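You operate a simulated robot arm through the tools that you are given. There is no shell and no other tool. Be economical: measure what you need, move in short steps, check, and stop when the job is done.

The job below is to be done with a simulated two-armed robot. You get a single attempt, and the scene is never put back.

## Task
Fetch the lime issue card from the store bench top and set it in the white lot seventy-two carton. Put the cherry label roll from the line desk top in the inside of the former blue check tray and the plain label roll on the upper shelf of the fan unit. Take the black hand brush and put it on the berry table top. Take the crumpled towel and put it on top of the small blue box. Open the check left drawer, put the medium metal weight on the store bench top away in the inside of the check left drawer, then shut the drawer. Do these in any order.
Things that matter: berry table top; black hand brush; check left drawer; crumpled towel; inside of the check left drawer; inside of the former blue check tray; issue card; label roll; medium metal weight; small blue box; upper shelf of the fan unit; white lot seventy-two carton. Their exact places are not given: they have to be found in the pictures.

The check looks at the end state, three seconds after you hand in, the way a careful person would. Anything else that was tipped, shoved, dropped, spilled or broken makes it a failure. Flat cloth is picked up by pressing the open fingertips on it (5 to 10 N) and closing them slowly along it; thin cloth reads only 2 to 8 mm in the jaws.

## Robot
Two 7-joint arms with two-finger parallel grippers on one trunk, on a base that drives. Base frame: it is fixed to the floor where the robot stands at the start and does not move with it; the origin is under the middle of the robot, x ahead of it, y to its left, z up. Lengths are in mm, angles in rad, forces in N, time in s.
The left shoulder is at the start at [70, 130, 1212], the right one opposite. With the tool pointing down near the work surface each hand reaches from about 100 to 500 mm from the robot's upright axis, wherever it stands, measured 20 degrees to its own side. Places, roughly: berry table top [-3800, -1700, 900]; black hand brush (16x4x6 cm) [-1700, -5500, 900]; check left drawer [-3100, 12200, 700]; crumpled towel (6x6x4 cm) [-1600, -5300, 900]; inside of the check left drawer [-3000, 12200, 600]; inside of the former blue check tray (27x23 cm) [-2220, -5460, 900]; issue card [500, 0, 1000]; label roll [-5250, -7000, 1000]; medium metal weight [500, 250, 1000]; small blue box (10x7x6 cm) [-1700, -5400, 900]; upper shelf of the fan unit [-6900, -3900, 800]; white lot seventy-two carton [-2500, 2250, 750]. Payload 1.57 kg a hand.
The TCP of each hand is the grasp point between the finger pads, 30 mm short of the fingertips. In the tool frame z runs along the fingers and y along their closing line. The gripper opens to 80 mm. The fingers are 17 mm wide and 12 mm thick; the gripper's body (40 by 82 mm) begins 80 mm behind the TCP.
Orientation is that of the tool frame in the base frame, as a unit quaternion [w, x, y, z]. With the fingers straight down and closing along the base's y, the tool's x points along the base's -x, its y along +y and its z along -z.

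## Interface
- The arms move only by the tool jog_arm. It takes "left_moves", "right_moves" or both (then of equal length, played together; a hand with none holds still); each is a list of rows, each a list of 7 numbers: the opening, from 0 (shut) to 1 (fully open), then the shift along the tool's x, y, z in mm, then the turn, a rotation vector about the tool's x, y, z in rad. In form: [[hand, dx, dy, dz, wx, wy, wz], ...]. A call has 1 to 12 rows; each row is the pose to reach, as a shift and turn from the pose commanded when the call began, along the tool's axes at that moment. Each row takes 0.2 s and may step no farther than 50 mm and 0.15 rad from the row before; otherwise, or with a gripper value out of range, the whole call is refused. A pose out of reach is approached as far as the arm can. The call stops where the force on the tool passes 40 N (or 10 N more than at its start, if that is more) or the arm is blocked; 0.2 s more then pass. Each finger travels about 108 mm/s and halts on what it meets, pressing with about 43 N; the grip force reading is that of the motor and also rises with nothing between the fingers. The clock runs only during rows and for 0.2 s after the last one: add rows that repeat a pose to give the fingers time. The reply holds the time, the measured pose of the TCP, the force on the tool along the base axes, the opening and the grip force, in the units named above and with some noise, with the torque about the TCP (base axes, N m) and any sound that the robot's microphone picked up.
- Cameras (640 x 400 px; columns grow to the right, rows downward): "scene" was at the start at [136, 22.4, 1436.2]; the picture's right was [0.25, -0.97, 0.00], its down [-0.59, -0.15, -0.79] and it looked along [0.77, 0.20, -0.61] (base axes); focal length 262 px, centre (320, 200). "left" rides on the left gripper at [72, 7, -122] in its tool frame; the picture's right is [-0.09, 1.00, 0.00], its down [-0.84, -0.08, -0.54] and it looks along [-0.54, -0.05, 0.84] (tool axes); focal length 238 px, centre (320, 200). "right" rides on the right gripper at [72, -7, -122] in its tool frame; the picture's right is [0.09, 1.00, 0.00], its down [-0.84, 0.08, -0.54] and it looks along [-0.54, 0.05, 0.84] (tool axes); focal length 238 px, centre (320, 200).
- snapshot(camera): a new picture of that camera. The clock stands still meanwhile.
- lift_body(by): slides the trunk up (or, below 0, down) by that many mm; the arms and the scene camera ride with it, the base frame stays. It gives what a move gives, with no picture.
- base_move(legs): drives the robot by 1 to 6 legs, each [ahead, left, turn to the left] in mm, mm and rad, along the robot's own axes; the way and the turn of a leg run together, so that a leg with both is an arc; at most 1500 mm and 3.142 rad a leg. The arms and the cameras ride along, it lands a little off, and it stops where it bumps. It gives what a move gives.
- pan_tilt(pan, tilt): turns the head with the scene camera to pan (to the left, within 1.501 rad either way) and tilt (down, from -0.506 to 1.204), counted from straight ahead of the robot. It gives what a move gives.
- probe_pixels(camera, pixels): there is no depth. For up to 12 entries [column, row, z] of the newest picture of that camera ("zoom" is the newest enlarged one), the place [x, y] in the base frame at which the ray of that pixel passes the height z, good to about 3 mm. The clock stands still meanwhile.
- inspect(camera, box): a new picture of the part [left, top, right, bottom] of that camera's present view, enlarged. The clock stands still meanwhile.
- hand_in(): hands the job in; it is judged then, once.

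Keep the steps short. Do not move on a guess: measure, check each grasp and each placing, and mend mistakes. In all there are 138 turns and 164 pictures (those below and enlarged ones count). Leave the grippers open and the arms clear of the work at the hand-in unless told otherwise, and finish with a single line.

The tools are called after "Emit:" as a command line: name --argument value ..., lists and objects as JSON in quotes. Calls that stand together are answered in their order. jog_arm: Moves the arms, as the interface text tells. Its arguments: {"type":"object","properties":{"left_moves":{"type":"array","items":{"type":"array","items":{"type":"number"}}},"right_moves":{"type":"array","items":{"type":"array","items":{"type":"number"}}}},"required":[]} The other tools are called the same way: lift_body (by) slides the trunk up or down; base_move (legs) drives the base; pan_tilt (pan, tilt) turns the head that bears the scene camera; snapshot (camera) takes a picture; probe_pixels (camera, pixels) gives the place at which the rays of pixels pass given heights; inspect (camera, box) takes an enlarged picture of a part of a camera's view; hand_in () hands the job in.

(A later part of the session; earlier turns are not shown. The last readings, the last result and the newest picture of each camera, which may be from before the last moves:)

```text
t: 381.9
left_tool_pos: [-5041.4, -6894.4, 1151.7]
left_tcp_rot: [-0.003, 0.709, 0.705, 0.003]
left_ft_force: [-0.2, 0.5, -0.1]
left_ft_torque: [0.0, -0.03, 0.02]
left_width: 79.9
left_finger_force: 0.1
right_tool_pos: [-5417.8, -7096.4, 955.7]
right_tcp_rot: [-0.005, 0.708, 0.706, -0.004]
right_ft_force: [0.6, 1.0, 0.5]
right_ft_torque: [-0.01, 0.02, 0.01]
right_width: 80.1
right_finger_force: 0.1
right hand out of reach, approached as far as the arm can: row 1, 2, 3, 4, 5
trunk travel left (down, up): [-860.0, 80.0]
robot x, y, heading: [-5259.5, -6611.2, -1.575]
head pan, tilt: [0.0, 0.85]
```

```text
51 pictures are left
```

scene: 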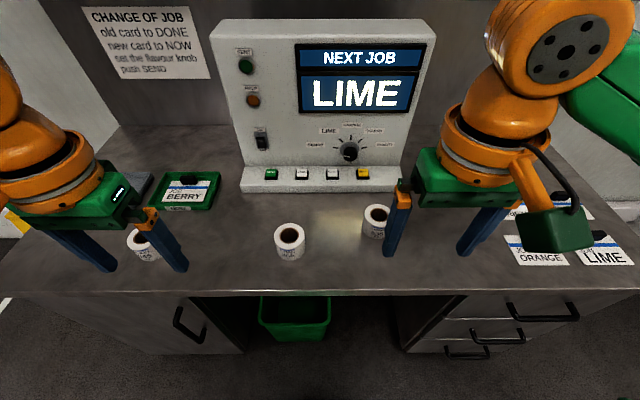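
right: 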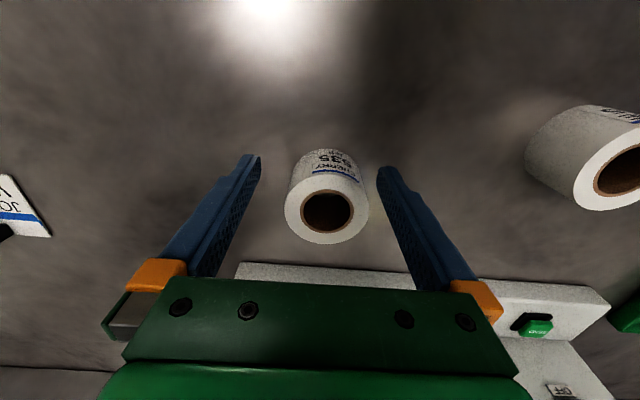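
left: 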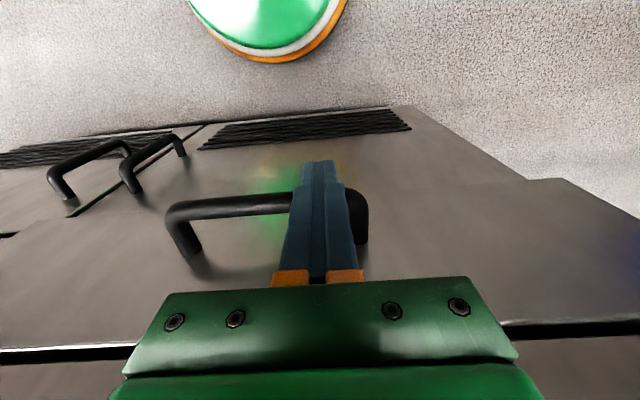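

The arm is 24 mm short. The roll lies between the fingers' lines, so I'll drive 28 mm ahead with a 5 mm shift to centre.

Emit:
jog_arm --right_moves '[[1, 0, 6, 0, 0, 0, 0], [1, 0, 6, 0, 0, 0, 0]]'

Emit:
base_move --legs '[[30, 0, 0]]'

Emit:
snapshot --camera "right"

```text
t: 382.5
left_tool_pos: [-5039.9, -6895.4, 1152.4]
left_tcp_rot: [-0.003, 0.709, 0.705, 0.003]
left_ft_force: [-0.3, -0.4, -0.1]
left_ft_torque: [-0.02, 0.01, -0.01]
left_width: 80.0
left_finger_force: 0.0
right_tool_pos: [-5412.3, -7095.5, 956.8]
right_tcp_rot: [-0.005, 0.707, 0.707, -0.005]
right_ft_force: [0.3, 0.5, -0.9]
right_ft_torque: [-0.01, 0.01, 0.01]
right_width: 79.9
right_finger_force: 0.1
trunk travel left (down, up): [-860.0, 80.0]
robot x, y, heading: [-5254.3, -6609.7, -1.581]
head pan, tilt: [0.0, 0.85]
```

```text
t: 383.4
left_tool_pos: [-5040.2, -6919.8, 1153.3]
left_tcp_rot: [-0.001, 0.709, 0.705, 0.001]
left_ft_force: [0.2, 0.6, -0.6]
left_ft_torque: [-0.06, 0.02, 0.02]
left_width: 80.0
left_finger_force: 0.0
right_tool_pos: [-5411.4, -7121.5, 959.4]
right_tcp_rot: [-0.002, 0.708, 0.706, -0.006]
right_ft_force: [-0.3, -0.8, -0.1]
right_ft_torque: [-0.1, 0.02, 0.01]
right_width: 79.8
right_finger_force: 0.1
trunk travel left (down, up): [-860.0, 80.0]
robot x, y, heading: [-5257.1, -6642.0, -1.575]
head pan, tilt: [0.0, 0.85]
```

```text
50 pictures are left
```

right: 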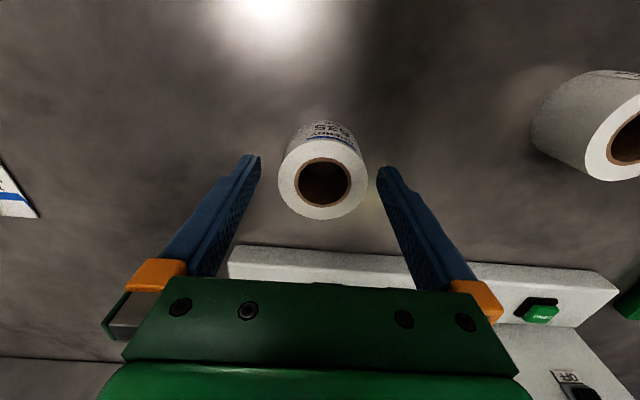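

The roll is now centred between the pads. Closing.

Emit:
jog_arm --right_moves '[[0.8, 0, 0, 0, 0, 0, 0], [0.6, 0, 0, 0, 0, 0, 0], [0.5, 0, 0, 0, 0, 0, 0], [0.5, 0, 0, 0, 0, 0, 0]]'

Emit:
jog_arm --right_moves '[[0.5, 0, 0, -30, 0, 0, 0], [0.5, 0, 0, -75, 0, 0, 0], [0.5, 0, 0, -120, 0, 0, 0], [0.5, 30, 0, -150, 0, 0, 0], [0.5, 70, 0, -170, 0, 0, 0], [0.5, 110, 0, -180, 0, 0, 0]]'

Emit:
snapshot --camera "right"

```text
t: 384.4
left_tool_pos: [-5040.0, -6926.6, 1151.4]
left_tcp_rot: [-0.004, 0.71, 0.705, 0.004]
left_ft_force: [-0.5, -0.3, 0.0]
left_ft_torque: [0.03, 0.0, 0.02]
left_width: 80.0
left_finger_force: 0.1
right_tool_pos: [-5411.7, -7125.5, 956.3]
right_tcp_rot: [-0.005, 0.708, 0.706, -0.005]
right_ft_force: [0.4, -0.6, -0.2]
right_ft_torque: [-0.01, 0.01, -0.02]
right_width: 40.0
right_finger_force: 0.1
trunk travel left (down, up): [-860.0, 80.0]
robot x, y, heading: [-5260.2, -6641.5, -1.576]
head pan, tilt: [0.0, 0.85]
```

```text
t: 385.8
left_tool_pos: [-5040.0, -6924.0, 1151.7]
left_tcp_rot: [-0.004, 0.709, 0.705, 0.003]
left_ft_force: [-0.4, 1.0, 0.2]
left_ft_torque: [-0.01, -0.01, -0.02]
left_width: 80.1
left_finger_force: 0.0
right_tool_pos: [-5400.5, -7099.2, 1160.7]
right_tcp_rot: [-0.006, 0.708, 0.706, -0.003]
right_ft_force: [-0.2, 1.4, -0.8]
right_ft_torque: [-0.02, 0.0, -0.02]
right_width: 40.1
right_finger_force: 0.0
right hand out of reach, approached as far as the arm can: row 4, 5, 6
trunk travel left (down, up): [-860.0, 80.0]
robot x, y, heading: [-5258.7, -6635.0, -1.575]
head pan, tilt: [0.0, 0.85]
```

```text
49 pictures are left
```

right: 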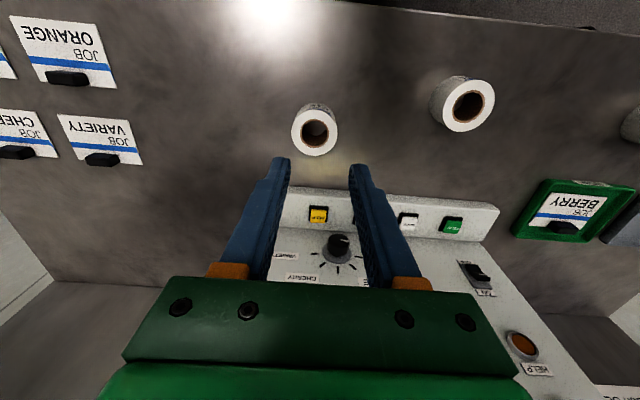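

The jaws met nothing. Comparing roll size over three heights, the roll is ~70 mm wide with its top at z≈913 (desk ≈858), centred at (-5409,-7140): lower and farther than I assumed. I'll reopen, drive 50 ahead and lower the trunk 55.

Emit:
jog_arm --right_moves '[[0.8, 0, 0, 0, 0, 0, 0], [1, 0, 0, 0, 0, 0, 0]]'

Emit:
base_move --legs '[[50, 0, 0]]'

Emit:
lift_body --by -55

Emit:
snapshot --camera "right"

Emit:
probe_pixels --camera "right" --pixels '[[315, 100, 913], [315, 120, 913], [315, 140, 913], [290, 120, 913], [340, 120, 913]]'

```text
t: 386.4
left_tool_pos: [-5040.1, -6924.1, 1151.2]
left_tcp_rot: [-0.003, 0.709, 0.706, 0.003]
left_ft_force: [-0.5, -0.3, -0.3]
left_ft_torque: [-0.01, 0.03, 0.01]
left_width: 80.0
left_finger_force: 0.0
right_tool_pos: [-5401.4, -7099.4, 1160.1]
right_tcp_rot: [-0.005, 0.709, 0.706, -0.004]
right_ft_force: [-0.3, -0.6, -0.4]
right_ft_torque: [0.02, 0.02, 0.0]
right_width: 80.2
right_finger_force: 0.1
trunk travel left (down, up): [-860.0, 80.0]
robot x, y, heading: [-5260.6, -6641.8, -1.575]
head pan, tilt: [0.0, 0.85]
```

```text
t: 387.3
left_tool_pos: [-5040.7, -6967.4, 1153.6]
left_tcp_rot: [0.0, 0.71, 0.704, 0.001]
left_ft_force: [0.8, 0.5, -0.2]
left_ft_torque: [-0.07, -0.02, 0.0]
left_width: 80.1
left_finger_force: 0.0
right_tool_pos: [-5401.6, -7141.9, 1163.7]
right_tcp_rot: [-0.002, 0.708, 0.706, -0.007]
right_ft_force: [-0.7, 0.2, 1.0]
right_ft_torque: [-0.05, 0.0, -0.01]
right_width: 80.3
right_finger_force: 0.1
trunk travel left (down, up): [-860.0, 80.0]
robot x, y, heading: [-5261.3, -6689.7, -1.58]
head pan, tilt: [0.0, 0.85]
```

```text
t: 388.3
left_tool_pos: [-5040.8, -6975.8, 1095.8]
left_tcp_rot: [-0.003, 0.71, 0.704, 0.004]
left_ft_force: [0.2, -0.7, -0.5]
left_ft_torque: [0.01, 0.04, -0.01]
left_width: 79.9
left_finger_force: 0.0
right_tool_pos: [-5400.8, -7151.0, 1104.0]
right_tcp_rot: [-0.005, 0.708, 0.706, -0.003]
right_ft_force: [-0.6, -0.6, 0.7]
right_ft_torque: [0.01, -0.01, 0.03]
right_width: 80.0
right_finger_force: 0.0
trunk travel left (down, up): [-805.0, 135.0]
robot x, y, heading: [-5262.9, -6690.7, -1.579]
head pan, tilt: [0.0, 0.85]
```

```text
48 pictures are left
```

right: 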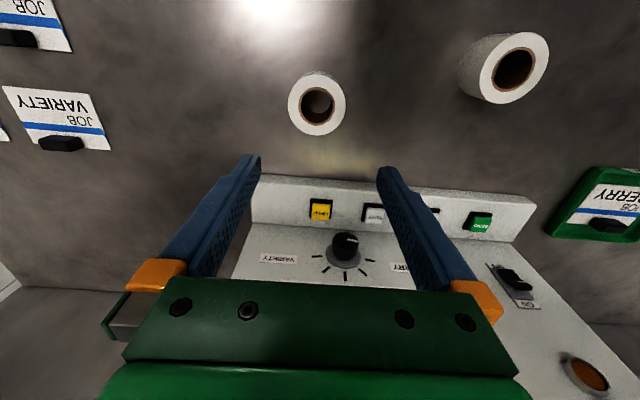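

```text
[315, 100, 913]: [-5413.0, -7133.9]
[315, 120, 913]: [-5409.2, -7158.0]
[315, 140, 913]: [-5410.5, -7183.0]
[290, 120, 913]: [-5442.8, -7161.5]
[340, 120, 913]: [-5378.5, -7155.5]
```

Consistent now: roll centre (-5410,-7140), about 72 mm wide. Moving to above it with the tips just over its top, to check centring.

Emit:
jog_arm --right_moves '[[1, 11, -9, 0, 0, 0, 0], [1, 11, -9, 40, 0, 0, 0], [1, 11, -9, 85, 0, 0, 0], [1, 11, -9, 130, 0, 0, 0], [1, 11, -9, 150, 0, 0, 0], [1, 11, -9, 150, 0, 0, 0]]'

Emit:
snapshot --camera "right"

```text
t: 389.7
left_tool_pos: [-5040.3, -6975.3, 1096.5]
left_tcp_rot: [-0.003, 0.71, 0.704, 0.003]
left_ft_force: [0.6, 0.0, 0.6]
left_ft_torque: [0.0, 0.01, 0.01]
left_width: 80.0
left_finger_force: 0.0
right_tool_pos: [-5410.4, -7177.9, 953.8]
right_tcp_rot: [-0.006, 0.709, 0.705, -0.003]
right_ft_force: [-0.2, -0.5, -0.7]
right_ft_torque: [0.02, -0.01, -0.01]
right_width: 79.8
right_finger_force: 0.1
right hand out of reach, approached as far as the arm can: row 1, 2, 3, 4, 5, 6
trunk travel left (down, up): [-805.0, 135.0]
robot x, y, heading: [-5258.1, -6691.2, -1.574]
head pan, tilt: [0.0, 0.85]
```

```text
47 pictures are left
```

right: 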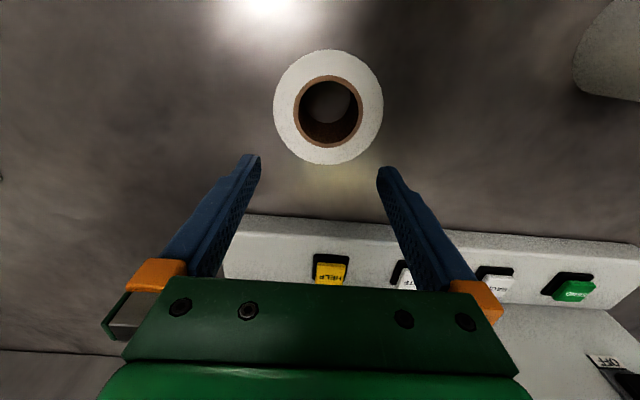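

The hand overshot by 38 mm (an old out-of-reach command). Correcting back 39 mm and 2 mm right.

Emit:
jog_arm --right_moves '[[1, 20, 2, 0, 0, 0, 0], [1, 39, 2, 0, 0, 0, 0], [1, 39, 2, 0, 0, 0, 0]]'

Emit:
snapshot --camera "right"

```text
t: 390.5
left_tool_pos: [-5039.9, -6975.9, 1096.7]
left_tcp_rot: [-0.003, 0.709, 0.705, 0.003]
left_ft_force: [0.1, 0.2, 0.5]
left_ft_torque: [0.05, 0.01, 0.05]
left_width: 79.9
left_finger_force: 0.1
right_tool_pos: [-5405.8, -7177.5, 955.7]
right_tcp_rot: [-0.006, 0.709, 0.706, -0.003]
right_ft_force: [-1.0, 0.0, 0.1]
right_ft_torque: [-0.01, 0.01, 0.02]
right_width: 80.0
right_finger_force: 0.1
right hand out of reach, approached as far as the arm can: row 1, 2, 3
trunk travel left (down, up): [-805.0, 135.0]
robot x, y, heading: [-5260.8, -6687.5, -1.571]
head pan, tilt: [0.0, 0.85]
```

```text
46 pictures are left
```

right: 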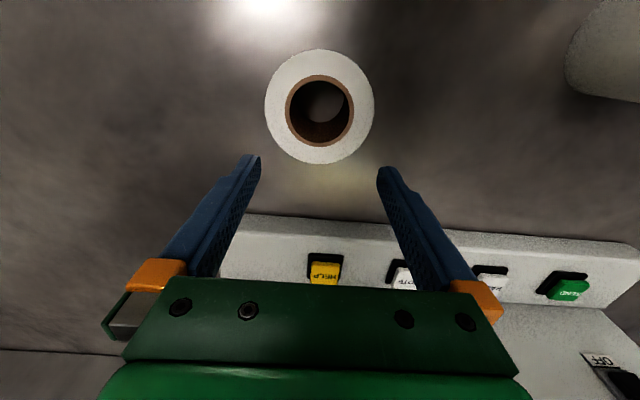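

I'll use the base instead for an exact shift: 39 back and 4 right.

Emit:
base_move --legs '[[-39, -4, 0]]'

Emit:
snapshot --camera "right"

```text
t: 391.3
left_tool_pos: [-5044.5, -6942.4, 1094.1]
left_tcp_rot: [-0.005, 0.709, 0.705, 0.005]
left_ft_force: [0.3, -1.3, -1.1]
left_ft_torque: [0.06, -0.01, -0.04]
left_width: 80.3
left_finger_force: 0.0
right_tool_pos: [-5407.4, -7144.1, 952.1]
right_tcp_rot: [-0.009, 0.708, 0.706, -0.001]
right_ft_force: [-1.0, 0.2, 0.3]
right_ft_torque: [0.04, 0.02, 0.02]
right_width: 80.2
right_finger_force: 0.0
trunk travel left (down, up): [-805.0, 135.0]
robot x, y, heading: [-5260.6, -6646.9, -1.581]
head pan, tilt: [0.0, 0.85]
```

```text
45 pictures are left
```

right: 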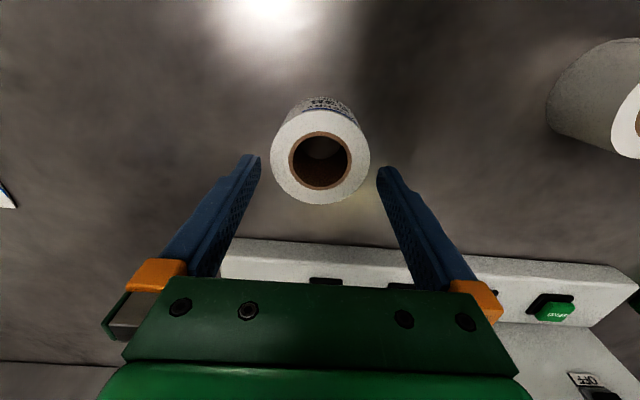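

Well centred (offset ~1 mm sideways). Lowering the trunk 55 mm, closing, and lifting 160.

Emit:
lift_body --by -55

Emit:
jog_arm --right_moves '[[0.9, 0, 0, 0, 0, 0, 0], [0.75, 0, 0, 0, 0, 0, 0], [0.7, 0, 0, 0, 0, 0, 0], [0.7, 0, 0, 0, 0, 0, 0]]'

Emit:
snapshot --camera "right"

```text
t: 392.3
left_tool_pos: [-5044.2, -6935.7, 1041.5]
left_tcp_rot: [-0.003, 0.71, 0.704, 0.003]
left_ft_force: [0.0, 0.0, 0.4]
left_ft_torque: [0.01, -0.02, 0.0]
left_width: 80.1
left_finger_force: 0.1
right_tool_pos: [-5408.6, -7136.8, 900.1]
right_tcp_rot: [-0.006, 0.708, 0.706, -0.003]
right_ft_force: [-0.4, 0.2, -0.1]
right_ft_torque: [-0.01, 0.03, 0.02]
right_width: 80.0
right_finger_force: 0.0
trunk travel left (down, up): [-750.0, 190.0]
robot x, y, heading: [-5261.9, -6651.7, -1.577]
head pan, tilt: [0.0, 0.85]
```

```text
t: 393.3
left_tool_pos: [-5044.7, -6936.1, 1040.4]
left_tcp_rot: [-0.003, 0.709, 0.705, 0.003]
left_ft_force: [0.6, -0.2, 0.8]
left_ft_torque: [0.0, 0.0, -0.01]
left_width: 80.0
left_finger_force: 0.1
right_tool_pos: [-5408.0, -7137.6, 900.6]
right_tcp_rot: [-0.006, 0.708, 0.706, -0.003]
right_ft_force: [0.1, 0.1, 2.3]
right_ft_torque: [0.02, -0.12, 0.01]
right_width: 72.6
right_finger_force: 43.0
trunk travel left (down, up): [-750.0, 190.0]
robot x, y, heading: [-5264.7, -6651.7, -1.58]
head pan, tilt: [0.0, 0.85]
```

```text
44 pictures are left
```

right: 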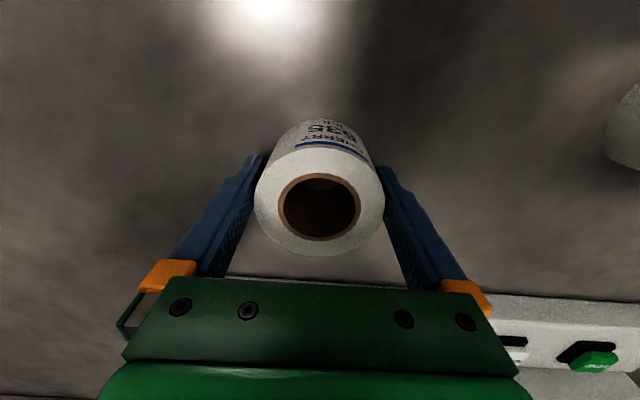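

Cherry roll gripped (72.6 mm, 43 N). Lifting the trunk 180, backing off, pulling the right hand in, and shifting 250 left toward the plain roll.

Emit:
lift_body --by 180

Emit:
base_move --legs '[[-200, 0, 0], [0, 250, 0]]'

Emit:
jog_arm --right_moves '[[0.7, 45, 0, 0, 0, 0, 0], [0.7, 90, 0, 0, 0, 0, 0], [0.7, 135, 0, 0, 0, 0, 0], [0.7, 180, 0, 0, 0, 0, 0], [0.7, 180, 0, 0, 0, 0, 0]]'

Emit:
base_move --legs '[[170, 0, 0]]'

Emit:
snapshot --camera "left"

Emit:
snapshot --camera "scene"

```text
t: 395.3
left_tool_pos: [-5043.7, -6937.0, 1221.9]
left_tcp_rot: [-0.004, 0.71, 0.705, 0.003]
left_ft_force: [-0.1, -0.2, 0.2]
left_ft_torque: [0.0, -0.02, -0.03]
left_width: 80.2
left_finger_force: 0.0
right_tool_pos: [-5409.6, -7138.0, 1079.2]
right_tcp_rot: [-0.006, 0.709, 0.705, -0.002]
right_ft_force: [0.8, -0.1, -1.6]
right_ft_torque: [0.0, -0.02, 0.02]
right_width: 73.1
right_finger_force: 42.7
trunk travel left (down, up): [-930.0, 10.0]
robot x, y, heading: [-5264.9, -6646.8, -1.57]
head pan, tilt: [0.0, 0.85]
```

```text
t: 398.3
left_tool_pos: [-4795.7, -6738.8, 1222.3]
left_tcp_rot: [-0.002, 0.709, 0.705, 0.005]
left_ft_force: [0.3, -0.3, -0.8]
left_ft_torque: [0.0, 0.02, 0.03]
left_width: 79.8
left_finger_force: 0.1
right_tool_pos: [-5159.8, -6939.0, 1079.4]
right_tcp_rot: [-0.005, 0.708, 0.706, -0.001]
right_ft_force: [-0.6, -0.7, -2.4]
right_ft_torque: [-0.01, -0.03, 0.02]
right_width: 72.6
right_finger_force: 42.5
trunk travel left (down, up): [-930.0, 10.0]
robot x, y, heading: [-5011.9, -6450.7, -1.574]
head pan, tilt: [0.0, 0.85]
```

```text
t: 399.5
left_tool_pos: [-4792.3, -6736.5, 1221.4]
left_tcp_rot: [-0.003, 0.71, 0.705, 0.004]
left_ft_force: [0.0, -0.9, -0.3]
left_ft_torque: [-0.02, -0.02, -0.01]
left_width: 80.2
left_finger_force: 0.1
right_tool_pos: [-5131.0, -6935.0, 1074.3]
right_tcp_rot: [-0.007, 0.708, 0.706, -0.002]
right_ft_force: [-1.3, 0.0, -1.0]
right_ft_torque: [-0.01, -0.01, -0.01]
right_width: 72.2
right_finger_force: 43.4
right hand out of reach, approached as far as the arm can: row 1, 2, 3, 4, 5
trunk travel left (down, up): [-930.0, 10.0]
robot x, y, heading: [-5010.7, -6450.2, -1.577]
head pan, tilt: [0.0, 0.85]
```

```text
t: 401.0
left_tool_pos: [-4792.9, -6902.6, 1221.7]
left_tcp_rot: [-0.002, 0.71, 0.704, 0.002]
left_ft_force: [0.0, 0.0, -0.2]
left_ft_torque: [-0.02, 0.0, 0.03]
left_width: 79.9
left_finger_force: 0.0
right_tool_pos: [-5132.8, -7101.0, 1075.7]
right_tcp_rot: [-0.005, 0.708, 0.706, -0.004]
right_ft_force: [-0.5, 0.5, -0.4]
right_ft_torque: [0.0, -0.03, -0.03]
right_width: 72.6
right_finger_force: 42.6
trunk travel left (down, up): [-930.0, 10.0]
robot x, y, heading: [-5010.6, -6616.7, -1.578]
head pan, tilt: [0.0, 0.85]
```

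```text
43 pictures are left
```

left: 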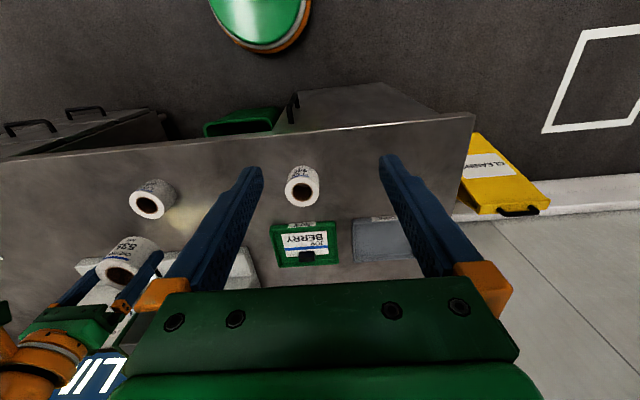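

```text
42 pictures are left
```

scene: 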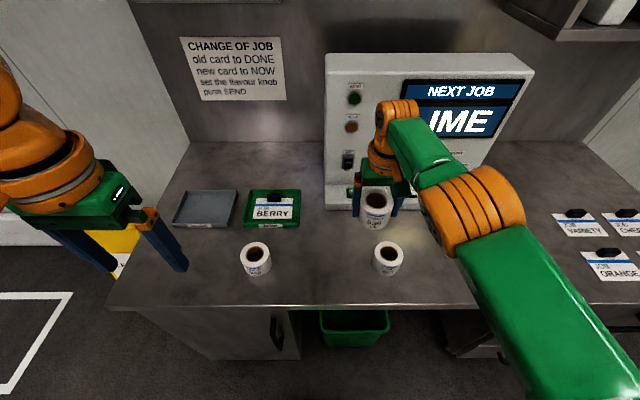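

Emit:
probe_pixels --camera "left" --pixels '[[301, 190, 913], [284, 190, 913], [319, 190, 913], [301, 168, 860]]'

Emit:
probe_pixels --camera "scene" --pixels '[[257, 254, 913], [257, 278, 858], [388, 252, 913]]'

```text
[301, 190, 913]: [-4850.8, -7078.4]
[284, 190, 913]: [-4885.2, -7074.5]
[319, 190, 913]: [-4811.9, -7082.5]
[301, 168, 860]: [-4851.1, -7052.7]
```

```text
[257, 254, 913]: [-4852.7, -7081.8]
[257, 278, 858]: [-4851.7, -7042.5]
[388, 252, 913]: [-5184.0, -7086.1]
```

Both views agree: plain roll at (-4852,-7080). Moving the left hand above it, then lowering the trunk 100.

Emit:
jog_arm --left_moves '[[1, -30, -10, 27, 0, 0, 0], [1, -59, -20, 54, 0, 0, 0], [1, -89, -30, 81, 0, 0, 0], [1, -118, -40, 108, 0, 0, 0], [1, -148, -50, 135, 0, 0, 0], [1, -176, -59, 162, 0, 0, 0], [1, -176, -59, 162, 0, 0, 0]]'

Emit:
lift_body --by -100

Emit:
snapshot --camera "left"

Emit:
snapshot --camera "scene"

```text
t: 402.6
left_tool_pos: [-4826.8, -7034.6, 1079.5]
left_tcp_rot: [-0.003, 0.709, 0.705, 0.003]
left_ft_force: [-0.5, 0.5, 1.4]
left_ft_torque: [0.08, -0.02, 0.0]
left_width: 80.2
left_finger_force: 0.2
left hand out of reach, approached as far as the arm can: row 5, 6, 7
right_tool_pos: [-5132.6, -7104.4, 1073.8]
right_tcp_rot: [-0.007, 0.708, 0.706, -0.002]
right_ft_force: [0.1, 0.6, -1.3]
right_ft_torque: [0.0, -0.01, 0.03]
right_width: 72.2
right_finger_force: 42.8
trunk travel left (down, up): [-930.0, 10.0]
robot x, y, heading: [-5007.8, -6624.8, -1.576]
head pan, tilt: [0.0, 0.85]
```

```text
t: 403.9
left_tool_pos: [-4825.6, -7035.6, 979.2]
left_tcp_rot: [-0.004, 0.71, 0.705, 0.003]
left_ft_force: [0.8, 0.1, 0.3]
left_ft_torque: [0.0, -0.04, -0.02]
left_width: 79.9
left_finger_force: 0.0
right_tool_pos: [-5133.3, -7104.3, 975.2]
right_tcp_rot: [-0.006, 0.709, 0.705, -0.002]
right_ft_force: [-1.1, 0.6, -1.2]
right_ft_torque: [0.0, -0.01, 0.0]
right_width: 72.1
right_finger_force: 43.0
trunk travel left (down, up): [-830.0, 110.0]
robot x, y, heading: [-5011.2, -6622.9, -1.58]
head pan, tilt: [0.0, 0.85]
```

```text
41 pictures are left
```

left: 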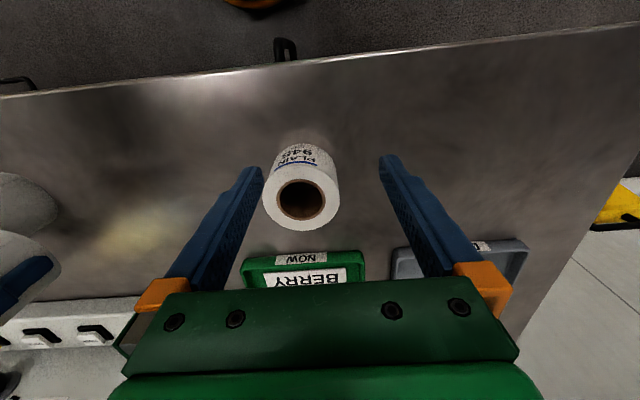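

```text
40 pictures are left
```

scene: 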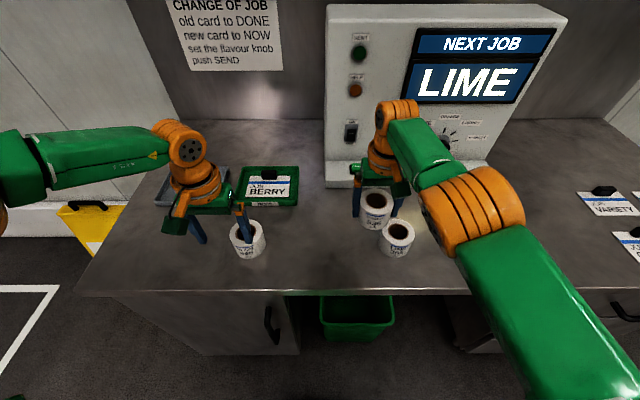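

I'll raise the right hand 70 to keep the cherry roll clear of the lime roll, and shift the base 46 ahead and 24 right to centre the left jaws on the plain roll.

Emit:
jog_arm --right_moves '[[0.7, 0, 0, -25, 0, 0, 0], [0.7, 0, 0, -50, 0, 0, 0], [0.7, 0, 0, -80, 0, 0, 0], [0.7, 0, 0, -80, 0, 0, 0]]'

Emit:
base_move --legs '[[46, -24, 0]]'

Emit:
snapshot --camera "left"

Emit:
snapshot --camera "scene"

```text
t: 404.9
left_tool_pos: [-4826.9, -7035.6, 979.1]
left_tcp_rot: [-0.003, 0.709, 0.705, 0.003]
left_ft_force: [-0.5, 1.2, 0.1]
left_ft_torque: [-0.03, 0.0, 0.01]
left_width: 80.1
left_finger_force: 0.1
right_tool_pos: [-5136.2, -7095.6, 1051.6]
right_tcp_rot: [-0.007, 0.709, 0.706, -0.003]
right_ft_force: [-0.3, 0.1, -1.2]
right_ft_torque: [0.01, 0.0, 0.01]
right_width: 71.9
right_finger_force: 42.6
right hand out of reach, approached as far as the arm can: row 3, 4
trunk travel left (down, up): [-830.0, 110.0]
robot x, y, heading: [-5010.9, -6622.8, -1.582]
head pan, tilt: [0.0, 0.85]
```

```text
t: 405.8
left_tool_pos: [-4846.7, -7075.6, 982.3]
left_tcp_rot: [-0.003, 0.71, 0.705, 0.0]
left_ft_force: [-0.3, -0.5, 0.1]
left_ft_torque: [-0.05, -0.01, 0.0]
left_width: 80.3
left_finger_force: 0.0
right_tool_pos: [-5155.2, -7135.0, 1054.9]
right_tcp_rot: [-0.006, 0.708, 0.706, -0.006]
right_ft_force: [0.5, 0.6, -1.7]
right_ft_torque: [-0.03, 0.01, 0.01]
right_width: 72.1
right_finger_force: 43.1
trunk travel left (down, up): [-830.0, 110.0]
robot x, y, heading: [-5037.5, -6664.0, -1.573]
head pan, tilt: [0.0, 0.85]
```

```text
39 pictures are left
```

left: 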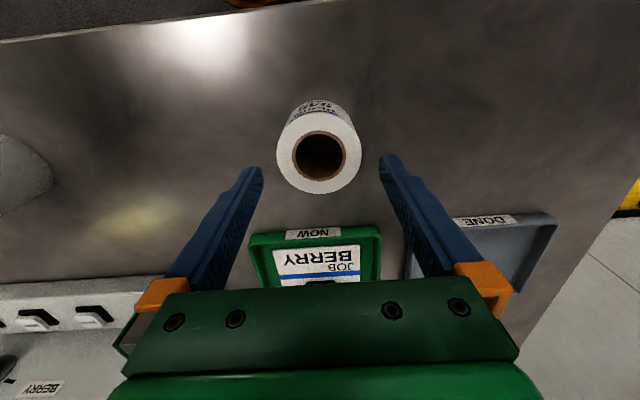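

```text
38 pictures are left
```

scene: 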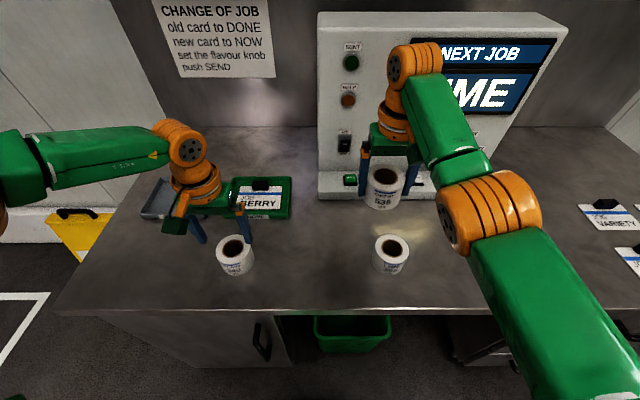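

Centred within 1 mm sideways. Lowering the trunk 82, closing the left jaws, then lifting 180.

Emit:
lift_body --by -82

Emit:
jog_arm --left_moves '[[0.9, 0, 0, 0, 0, 0, 0], [0.75, 0, 0, 0, 0, 0, 0], [0.7, 0, 0, 0, 0, 0, 0], [0.7, 0, 0, 0, 0, 0, 0]]'

Emit:
lift_body --by 180

Emit:
snapshot --camera "left"

```text
t: 407.0
left_tool_pos: [-4850.1, -7080.7, 897.5]
left_tcp_rot: [-0.003, 0.709, 0.705, 0.003]
left_ft_force: [0.0, 0.4, 0.7]
left_ft_torque: [0.0, 0.01, -0.01]
left_width: 80.1
left_finger_force: 0.2
right_tool_pos: [-5158.8, -7141.2, 970.8]
right_tcp_rot: [-0.006, 0.708, 0.706, -0.003]
right_ft_force: [-0.3, 0.3, -2.1]
right_ft_torque: [-0.01, 0.0, 0.02]
right_width: 72.2
right_finger_force: 42.9
trunk travel left (down, up): [-748.0, 192.0]
robot x, y, heading: [-5033.3, -6664.6, -1.573]
head pan, tilt: [0.0, 0.85]
```

```text
t: 408.0
left_tool_pos: [-4849.3, -7080.6, 897.6]
left_tcp_rot: [-0.003, 0.709, 0.705, 0.003]
left_ft_force: [-1.1, -0.1, 0.6]
left_ft_torque: [0.03, -0.03, 0.05]
left_width: 65.7
left_finger_force: 42.9
right_tool_pos: [-5158.8, -7142.2, 968.9]
right_tcp_rot: [-0.007, 0.708, 0.706, -0.001]
right_ft_force: [-0.6, -0.1, -1.6]
right_ft_torque: [0.0, 0.02, 0.02]
right_width: 72.3
right_finger_force: 43.0
trunk travel left (down, up): [-748.0, 192.0]
robot x, y, heading: [-5033.2, -6664.1, -1.575]
head pan, tilt: [0.0, 0.85]
```

```text
t: 410.0
left_tool_pos: [-4849.7, -7080.7, 1076.9]
left_tcp_rot: [-0.004, 0.709, 0.705, 0.003]
left_ft_force: [0.4, -0.4, -2.4]
left_ft_torque: [0.0, 0.02, -0.03]
left_width: 65.8
left_finger_force: 43.0
right_tool_pos: [-5159.2, -7141.8, 1149.3]
right_tcp_rot: [-0.007, 0.708, 0.706, -0.002]
right_ft_force: [0.5, 0.4, -1.6]
right_ft_torque: [0.01, -0.05, 0.01]
right_width: 72.1
right_finger_force: 43.3
trunk travel left (down, up): [-928.0, 12.0]
robot x, y, heading: [-5035.4, -6666.0, -1.572]
head pan, tilt: [0.0, 0.85]
```

```text
37 pictures are left
```

left: 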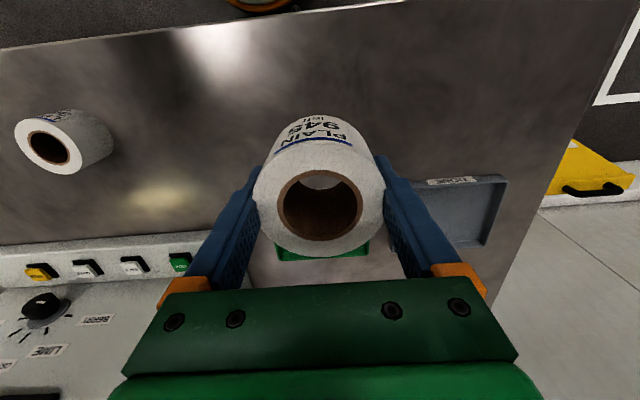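

Both rolls are held. Backing off, driving to the tray, and turning to face it (+y).

Emit:
base_move --legs '[[-520, 0, 0], [0, 0, 1.57], [1500, 0, 0], [1190, 0, 0], [0, 0, 1.57]]'

Emit:
snapshot --camera "scene"

```text
t: 433.3
left_tool_pos: [-2499.5, -5830.1, 1077.1]
left_tcp_rot: [-0.003, -0.687, 0.727, -0.003]
left_ft_force: [-0.2, 0.1, -1.1]
left_ft_torque: [0.0, 0.03, 0.02]
left_width: 65.5
left_finger_force: 43.1
right_tool_pos: [-2187.6, -5785.3, 1148.8]
right_tcp_rot: [0.002, -0.687, 0.726, -0.007]
right_ft_force: [-0.3, -0.6, -1.4]
right_ft_torque: [0.0, -0.01, -0.01]
right_width: 70.9
right_finger_force: 42.8
trunk travel left (down, up): [-928.0, 12.0]
robot x, y, heading: [-2338.7, -6255.1, 1.515]
head pan, tilt: [0.0, 0.85]
```

```text
36 pictures are left
```

scene: 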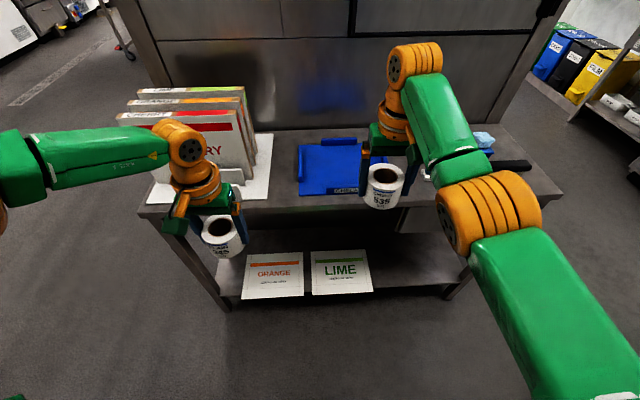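

Measuring the tray and board rack, and pulling the left hand back 220 mm so it won't touch the boards.

Emit:
inspect --camera "scene" --box '[240, 110, 480, 230]'

Emit:
probe_pixels --camera "scene" --pixels '[[300, 145, 940], [362, 140, 940], [303, 196, 940], [360, 192, 940], [333, 168, 925], [268, 197, 930], [255, 180, 930]]'

Emit:
jog_arm --left_moves '[[0.7, 45, 0, 0, 0, 0, 0], [0.7, 90, 0, 0, 0, 0, 0], [0.7, 135, 0, 0, 0, 0, 0], [0.7, 180, 0, 0, 0, 0, 0], [0.7, 220, 0, 0, 0, 0, 0], [0.7, 220, 0, 0, 0, 0, 0]]'

```text
2.67 times, centred on (360, 170) of scene
```

zoom: 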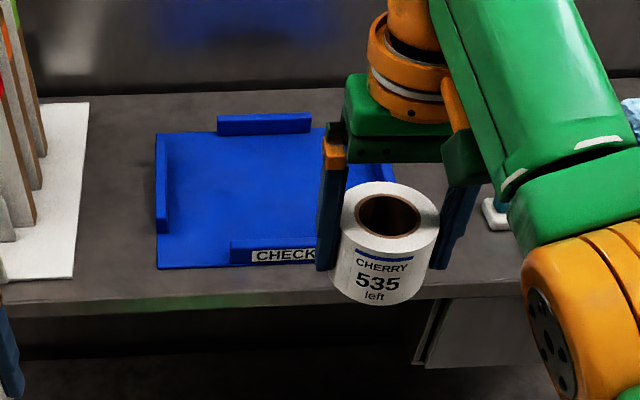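

```text
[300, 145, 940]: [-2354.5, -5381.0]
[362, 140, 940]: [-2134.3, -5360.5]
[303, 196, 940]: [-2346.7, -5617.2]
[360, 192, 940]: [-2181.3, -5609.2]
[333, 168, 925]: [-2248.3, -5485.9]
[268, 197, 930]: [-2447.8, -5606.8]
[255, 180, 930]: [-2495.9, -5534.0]
```

```text
t: 434.7
left_tool_pos: [-2510.8, -6001.8, 1079.7]
left_tcp_rot: [-0.004, -0.686, 0.727, -0.004]
left_ft_force: [0.4, -0.3, -1.8]
left_ft_torque: [0.01, 0.0, 0.01]
left_width: 65.7
left_finger_force: 43.3
left hand out of reach, approached as far as the arm can: row 4, 5, 6
right_tool_pos: [-2187.2, -5785.6, 1149.4]
right_tcp_rot: [0.001, -0.686, 0.727, -0.007]
right_ft_force: [0.0, 0.0, -1.2]
right_ft_torque: [-0.01, 0.05, 0.0]
right_width: 70.9
right_finger_force: 42.8
trunk travel left (down, up): [-928.0, 12.0]
robot x, y, heading: [-2337.4, -6256.9, 1.511]
head pan, tilt: [0.0, 0.85]
```

Tray centre ≈(-2220,-5475). Driving so the cherry roll is over it: 300 ahead, 52 left.

Emit:
base_move --legs '[[300, 52, 0]]'

Emit:
lift_body --by -100

Emit:
snapshot --camera "right"

Emit:
snapshot --camera "scene"

```text
t: 436.8
left_tool_pos: [-2545.1, -5702.9, 1080.0]
left_tcp_rot: [-0.003, -0.686, 0.728, -0.002]
left_ft_force: [0.8, -0.7, -0.7]
left_ft_torque: [0.03, 0.01, 0.02]
left_width: 65.9
left_finger_force: 43.1
right_tool_pos: [-2220.9, -5489.1, 1151.7]
right_tcp_rot: [0.003, -0.686, 0.728, -0.006]
right_ft_force: [1.1, 0.1, -1.6]
right_ft_torque: [0.0, 0.04, 0.0]
right_width: 70.8
right_finger_force: 42.9
trunk travel left (down, up): [-928.0, 12.0]
robot x, y, heading: [-2370.8, -5956.8, 1.509]
head pan, tilt: [0.0, 0.85]
```

```text
t: 438.1
left_tool_pos: [-2544.7, -5699.2, 978.7]
left_tcp_rot: [-0.004, -0.685, 0.728, -0.003]
left_ft_force: [0.0, -0.3, -1.7]
left_ft_torque: [-0.02, 0.04, -0.03]
left_width: 65.7
left_finger_force: 42.8
right_tool_pos: [-2220.1, -5485.3, 1050.1]
right_tcp_rot: [0.003, -0.687, 0.727, -0.006]
right_ft_force: [-1.0, 0.0, -1.4]
right_ft_torque: [-0.06, 0.03, -0.03]
right_width: 70.6
right_finger_force: 42.9
trunk travel left (down, up): [-828.0, 112.0]
robot x, y, heading: [-2372.2, -5951.6, 1.509]
head pan, tilt: [0.0, 0.85]
```

```text
34 pictures are left
```

right: 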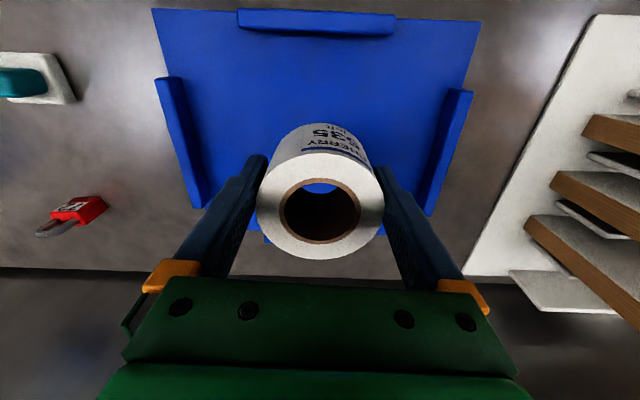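

```text
33 pictures are left
```

scene: 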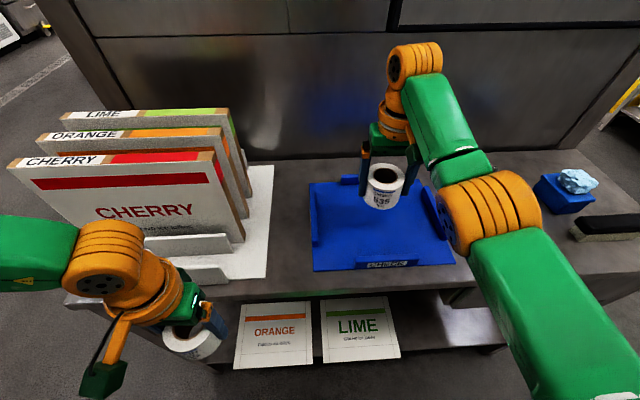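

The roll is over the tray's middle and the left hand is clear of the rack. Lowering 78 mm, then checking contact.

Emit:
lift_body --by -78

Emit:
lift_body --by -4

Emit:
inspect --camera "scene" --box '[280, 130, 480, 280]'

```text
t: 439.2
left_tool_pos: [-2545.4, -5699.8, 902.2]
left_tcp_rot: [-0.003, -0.685, 0.728, -0.004]
left_ft_force: [-0.6, 0.0, -0.4]
left_ft_torque: [0.0, -0.01, 0.04]
left_width: 65.5
left_finger_force: 43.5
right_tool_pos: [-2220.3, -5485.3, 970.8]
right_tcp_rot: [0.002, -0.687, 0.727, -0.007]
right_ft_force: [-0.6, -0.2, -1.2]
right_ft_torque: [0.04, -0.02, 0.0]
right_width: 70.6
right_finger_force: 43.8
trunk travel left (down, up): [-750.0, 190.0]
robot x, y, heading: [-2373.0, -5952.3, 1.512]
head pan, tilt: [0.0, 0.85]
```

```text
t: 439.8
left_tool_pos: [-2545.5, -5700.1, 897.2]
left_tcp_rot: [-0.004, -0.685, 0.729, -0.004]
left_ft_force: [-0.8, -1.3, -1.2]
left_ft_torque: [0.0, -0.01, 0.0]
left_width: 65.7
left_finger_force: 43.0
right_tool_pos: [-2222.1, -5485.2, 968.6]
right_tcp_rot: [0.002, -0.686, 0.727, -0.007]
right_ft_force: [-0.4, -0.3, -1.3]
right_ft_torque: [0.01, -0.03, 0.0]
right_width: 70.9
right_finger_force: 43.3
trunk travel left (down, up): [-746.0, 194.0]
robot x, y, heading: [-2370.0, -5950.7, 1.509]
head pan, tilt: [0.0, 0.85]
```

```text
2.67 times, centred on (380, 205) of scene
```

zoom: 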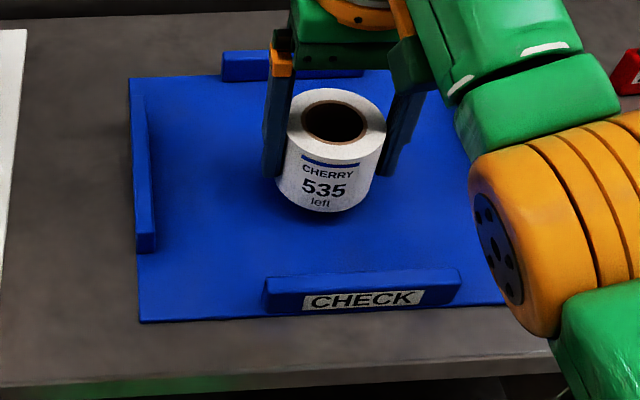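

Not yet touching. Lowering 4 and 3 more, releasing, and rising.

Emit:
lift_body --by -4

Emit:
lift_body --by -3

Emit:
jog_arm --right_moves '[[0.9, 0, 0, 0, 0, 0, 0], [1, 0, 0, 0, 0, 0, 0], [1, 0, 0, 0, 0, 0, 0], [1, 0, 0, 0, 0, 0, 0]]'

Emit:
lift_body --by 190

Emit:
snapshot --camera "scene"

```text
t: 440.3
left_tool_pos: [-2546.1, -5700.0, 893.0]
left_tcp_rot: [-0.004, -0.686, 0.728, -0.004]
left_ft_force: [-0.5, 0.1, -1.8]
left_ft_torque: [0.03, 0.01, -0.01]
left_width: 65.5
left_finger_force: 43.3
right_tool_pos: [-2220.9, -5486.1, 963.8]
right_tcp_rot: [0.002, -0.686, 0.727, -0.007]
right_ft_force: [0.7, -0.1, -1.9]
right_ft_torque: [0.01, -0.01, 0.03]
right_width: 70.7
right_finger_force: 42.8
trunk travel left (down, up): [-742.0, 198.0]
robot x, y, heading: [-2371.8, -5955.8, 1.51]
head pan, tilt: [0.0, 0.85]
```

```text
t: 440.8
left_tool_pos: [-2545.5, -5699.8, 891.1]
left_tcp_rot: [-0.003, -0.685, 0.729, -0.003]
left_ft_force: [-0.1, -0.1, -1.0]
left_ft_torque: [-0.02, 0.0, -0.01]
left_width: 65.5
left_finger_force: 43.0
right_tool_pos: [-2220.4, -5485.2, 961.5]
right_tcp_rot: [0.001, -0.687, 0.727, -0.007]
right_ft_force: [-0.5, 0.9, -1.5]
right_ft_torque: [0.01, 0.02, 0.02]
right_width: 70.8
right_finger_force: 42.6
trunk travel left (down, up): [-739.0, 201.0]
robot x, y, heading: [-2371.4, -5952.0, 1.511]
head pan, tilt: [0.0, 0.85]
```

```text
t: 441.8
left_tool_pos: [-2545.8, -5700.2, 890.2]
left_tcp_rot: [-0.003, -0.685, 0.729, -0.004]
left_ft_force: [-0.4, 0.0, -0.6]
left_ft_torque: [-0.02, 0.0, 0.04]
left_width: 65.7
left_finger_force: 42.6
right_tool_pos: [-2220.8, -5486.3, 960.4]
right_tcp_rot: [0.002, -0.686, 0.727, -0.007]
right_ft_force: [-0.1, 0.6, 0.0]
right_ft_torque: [0.01, -0.01, 0.03]
right_width: 80.1
right_finger_force: 0.1
trunk travel left (down, up): [-739.0, 201.0]
robot x, y, heading: [-2368.3, -5955.9, 1.512]
head pan, tilt: [0.0, 0.85]
```

```text
t: 443.9
left_tool_pos: [-2546.1, -5699.7, 1080.8]
left_tcp_rot: [-0.003, -0.685, 0.728, -0.004]
left_ft_force: [0.2, -0.3, -1.1]
left_ft_torque: [0.01, -0.03, 0.04]
left_width: 65.4
left_finger_force: 43.3
right_tool_pos: [-2222.4, -5485.3, 1150.9]
right_tcp_rot: [0.003, -0.687, 0.727, -0.007]
right_ft_force: [1.0, 0.9, 0.5]
right_ft_torque: [0.02, 0.01, 0.02]
right_width: 79.9
right_finger_force: 0.1
trunk travel left (down, up): [-929.0, 11.0]
robot x, y, heading: [-2370.6, -5951.2, 1.514]
head pan, tilt: [0.0, 0.85]
```

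```text
31 pictures are left
```

scene: 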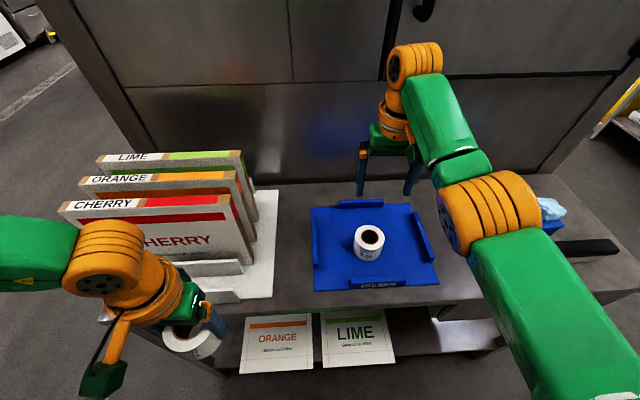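

Cherry roll sits in the tray. Next the brush: moving 540 right, turning the right hand 90° so it closes across the brush, and pulling back 45.

Emit:
base_move --legs '[[0, -540, 0]]'

Emit:
jog_arm --right_moves '[[1, 4, 0, 0, 0, 0, 0.1428], [1, 8, 0, 0, 0, 0, 0.2856], [1, 12, 0, 0, 0, 0, 0.4284], [1, 16, 0, 0, 0, 0, 0.5712], [1, 20, 0, 0, 0, 0, 0.714], [1, 24, 0, 0, 0, 0, 0.8568], [1, 28, 0, 0, 0, 0, 0.9996], [1, 32, 0, 0, 0, 0, 1.1424], [1, 36, 0, 0, 0, 0, 1.2852], [1, 40, 0, 0, 0, 0, 1.428], [1, 45, 0, 0, 0, 0, 1.5708]]'

Emit:
snapshot --camera "scene"

Emit:
snapshot --camera "right"

```text
t: 447.0
left_tool_pos: [-2015.8, -5733.7, 1080.4]
left_tcp_rot: [-0.002, -0.683, 0.73, -0.005]
left_ft_force: [-0.8, 0.4, -1.9]
left_ft_torque: [-0.01, 0.01, -0.02]
left_width: 65.7
left_finger_force: 42.8
right_tool_pos: [-1690.9, -5519.6, 1151.9]
right_tcp_rot: [0.003, -0.685, 0.729, -0.006]
right_ft_force: [-0.3, -0.4, 0.0]
right_ft_torque: [0.03, -0.02, 0.0]
right_width: 80.0
right_finger_force: 0.1
trunk travel left (down, up): [-929.0, 11.0]
robot x, y, heading: [-1842.0, -5986.0, 1.504]
head pan, tilt: [0.0, 0.85]
```

```text
t: 449.4
left_tool_pos: [-2014.1, -5733.2, 1080.0]
left_tcp_rot: [-0.003, -0.684, 0.729, -0.003]
left_ft_force: [0.8, 0.5, -1.8]
left_ft_torque: [-0.01, -0.01, 0.03]
left_width: 65.6
left_finger_force: 43.3
right_tool_pos: [-1692.5, -5564.2, 1151.3]
right_tcp_rot: [0.007, 0.032, 0.999, -0.002]
right_ft_force: [0.1, -0.5, 0.5]
right_ft_torque: [-0.02, -0.01, -0.02]
right_width: 80.1
right_finger_force: 0.2
trunk travel left (down, up): [-929.0, 11.0]
robot x, y, heading: [-1841.6, -5987.2, 1.505]
head pan, tilt: [0.0, 0.85]
```

```text
30 pictures are left
```

scene: 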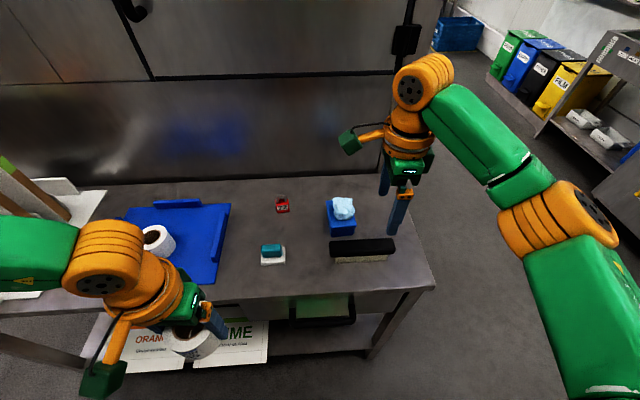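

```text
29 pictures are left
```

right: 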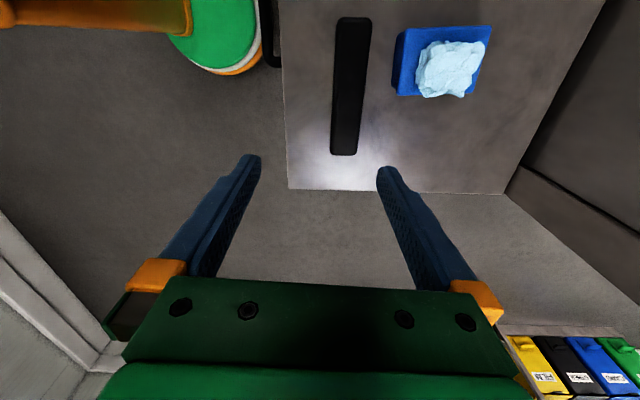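

Emit:
probe_pixels --camera "right" --pixels '[[348, 85, 975], [353, 18, 975], [343, 155, 975], [331, 150, 975], [356, 152, 975], [366, 85, 975], [332, 85, 975]]'

```text
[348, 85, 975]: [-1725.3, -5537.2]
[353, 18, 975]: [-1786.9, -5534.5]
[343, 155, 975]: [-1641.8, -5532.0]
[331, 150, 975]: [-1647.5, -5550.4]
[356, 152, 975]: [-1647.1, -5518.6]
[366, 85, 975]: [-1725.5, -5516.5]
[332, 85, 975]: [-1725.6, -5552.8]
```

Brush centre ≈(-1710,-5535), 35 mm wide. Narrowing the jaws to 60 mm, going down over it, and closing.

Emit:
lift_body --by -80

Emit:
jog_arm --right_moves '[[0.75, 8, 14, 10, 0, 0, 0], [0.75, 15, 28, 40, 0, 0, 0], [0.75, 15, 28, 75, 0, 0, 0], [0.75, 15, 28, 107, 0, 0, 0], [0.75, 15, 28, 107, 0, 0, 0]]'

Emit:
snapshot --camera "right"

```text
t: 450.6
left_tool_pos: [-2014.4, -5733.2, 1000.7]
left_tcp_rot: [-0.004, -0.683, 0.73, -0.003]
left_ft_force: [0.2, 0.6, -0.3]
left_ft_torque: [0.0, 0.02, 0.03]
left_width: 65.7
left_finger_force: 43.6
right_tool_pos: [-1690.7, -5563.9, 1071.2]
right_tcp_rot: [0.006, 0.032, 0.999, -0.003]
right_ft_force: [-1.2, -0.2, -0.1]
right_ft_torque: [0.01, 0.02, 0.0]
right_width: 80.2
right_finger_force: 0.0
trunk travel left (down, up): [-849.0, 91.0]
robot x, y, heading: [-1838.2, -5986.9, 1.504]
head pan, tilt: [0.0, 0.85]
```

```text
t: 451.8
left_tool_pos: [-2013.9, -5732.2, 1000.0]
left_tcp_rot: [-0.003, -0.684, 0.729, -0.004]
left_ft_force: [0.3, 1.0, -1.9]
left_ft_torque: [-0.02, 0.01, -0.01]
left_width: 65.6
left_finger_force: 43.2
right_tool_pos: [-1702.7, -5537.4, 961.4]
right_tcp_rot: [0.006, 0.031, 1.0, -0.004]
right_ft_force: [-0.8, 1.4, 0.1]
right_ft_torque: [0.03, -0.01, 0.01]
right_width: 59.9
right_finger_force: 0.0
trunk travel left (down, up): [-849.0, 91.0]
robot x, y, heading: [-1845.6, -5986.1, 1.504]
head pan, tilt: [0.0, 0.85]
```

```text
28 pictures are left
```

right: 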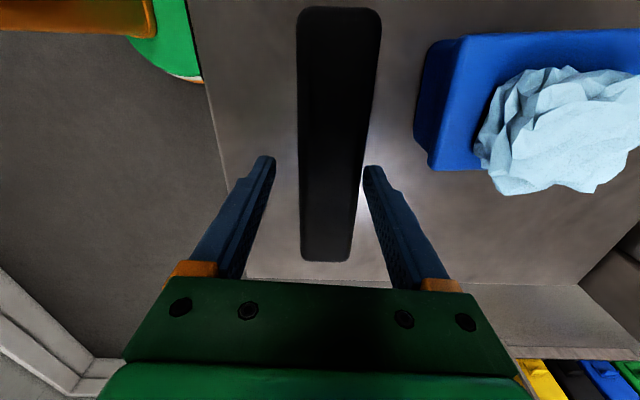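

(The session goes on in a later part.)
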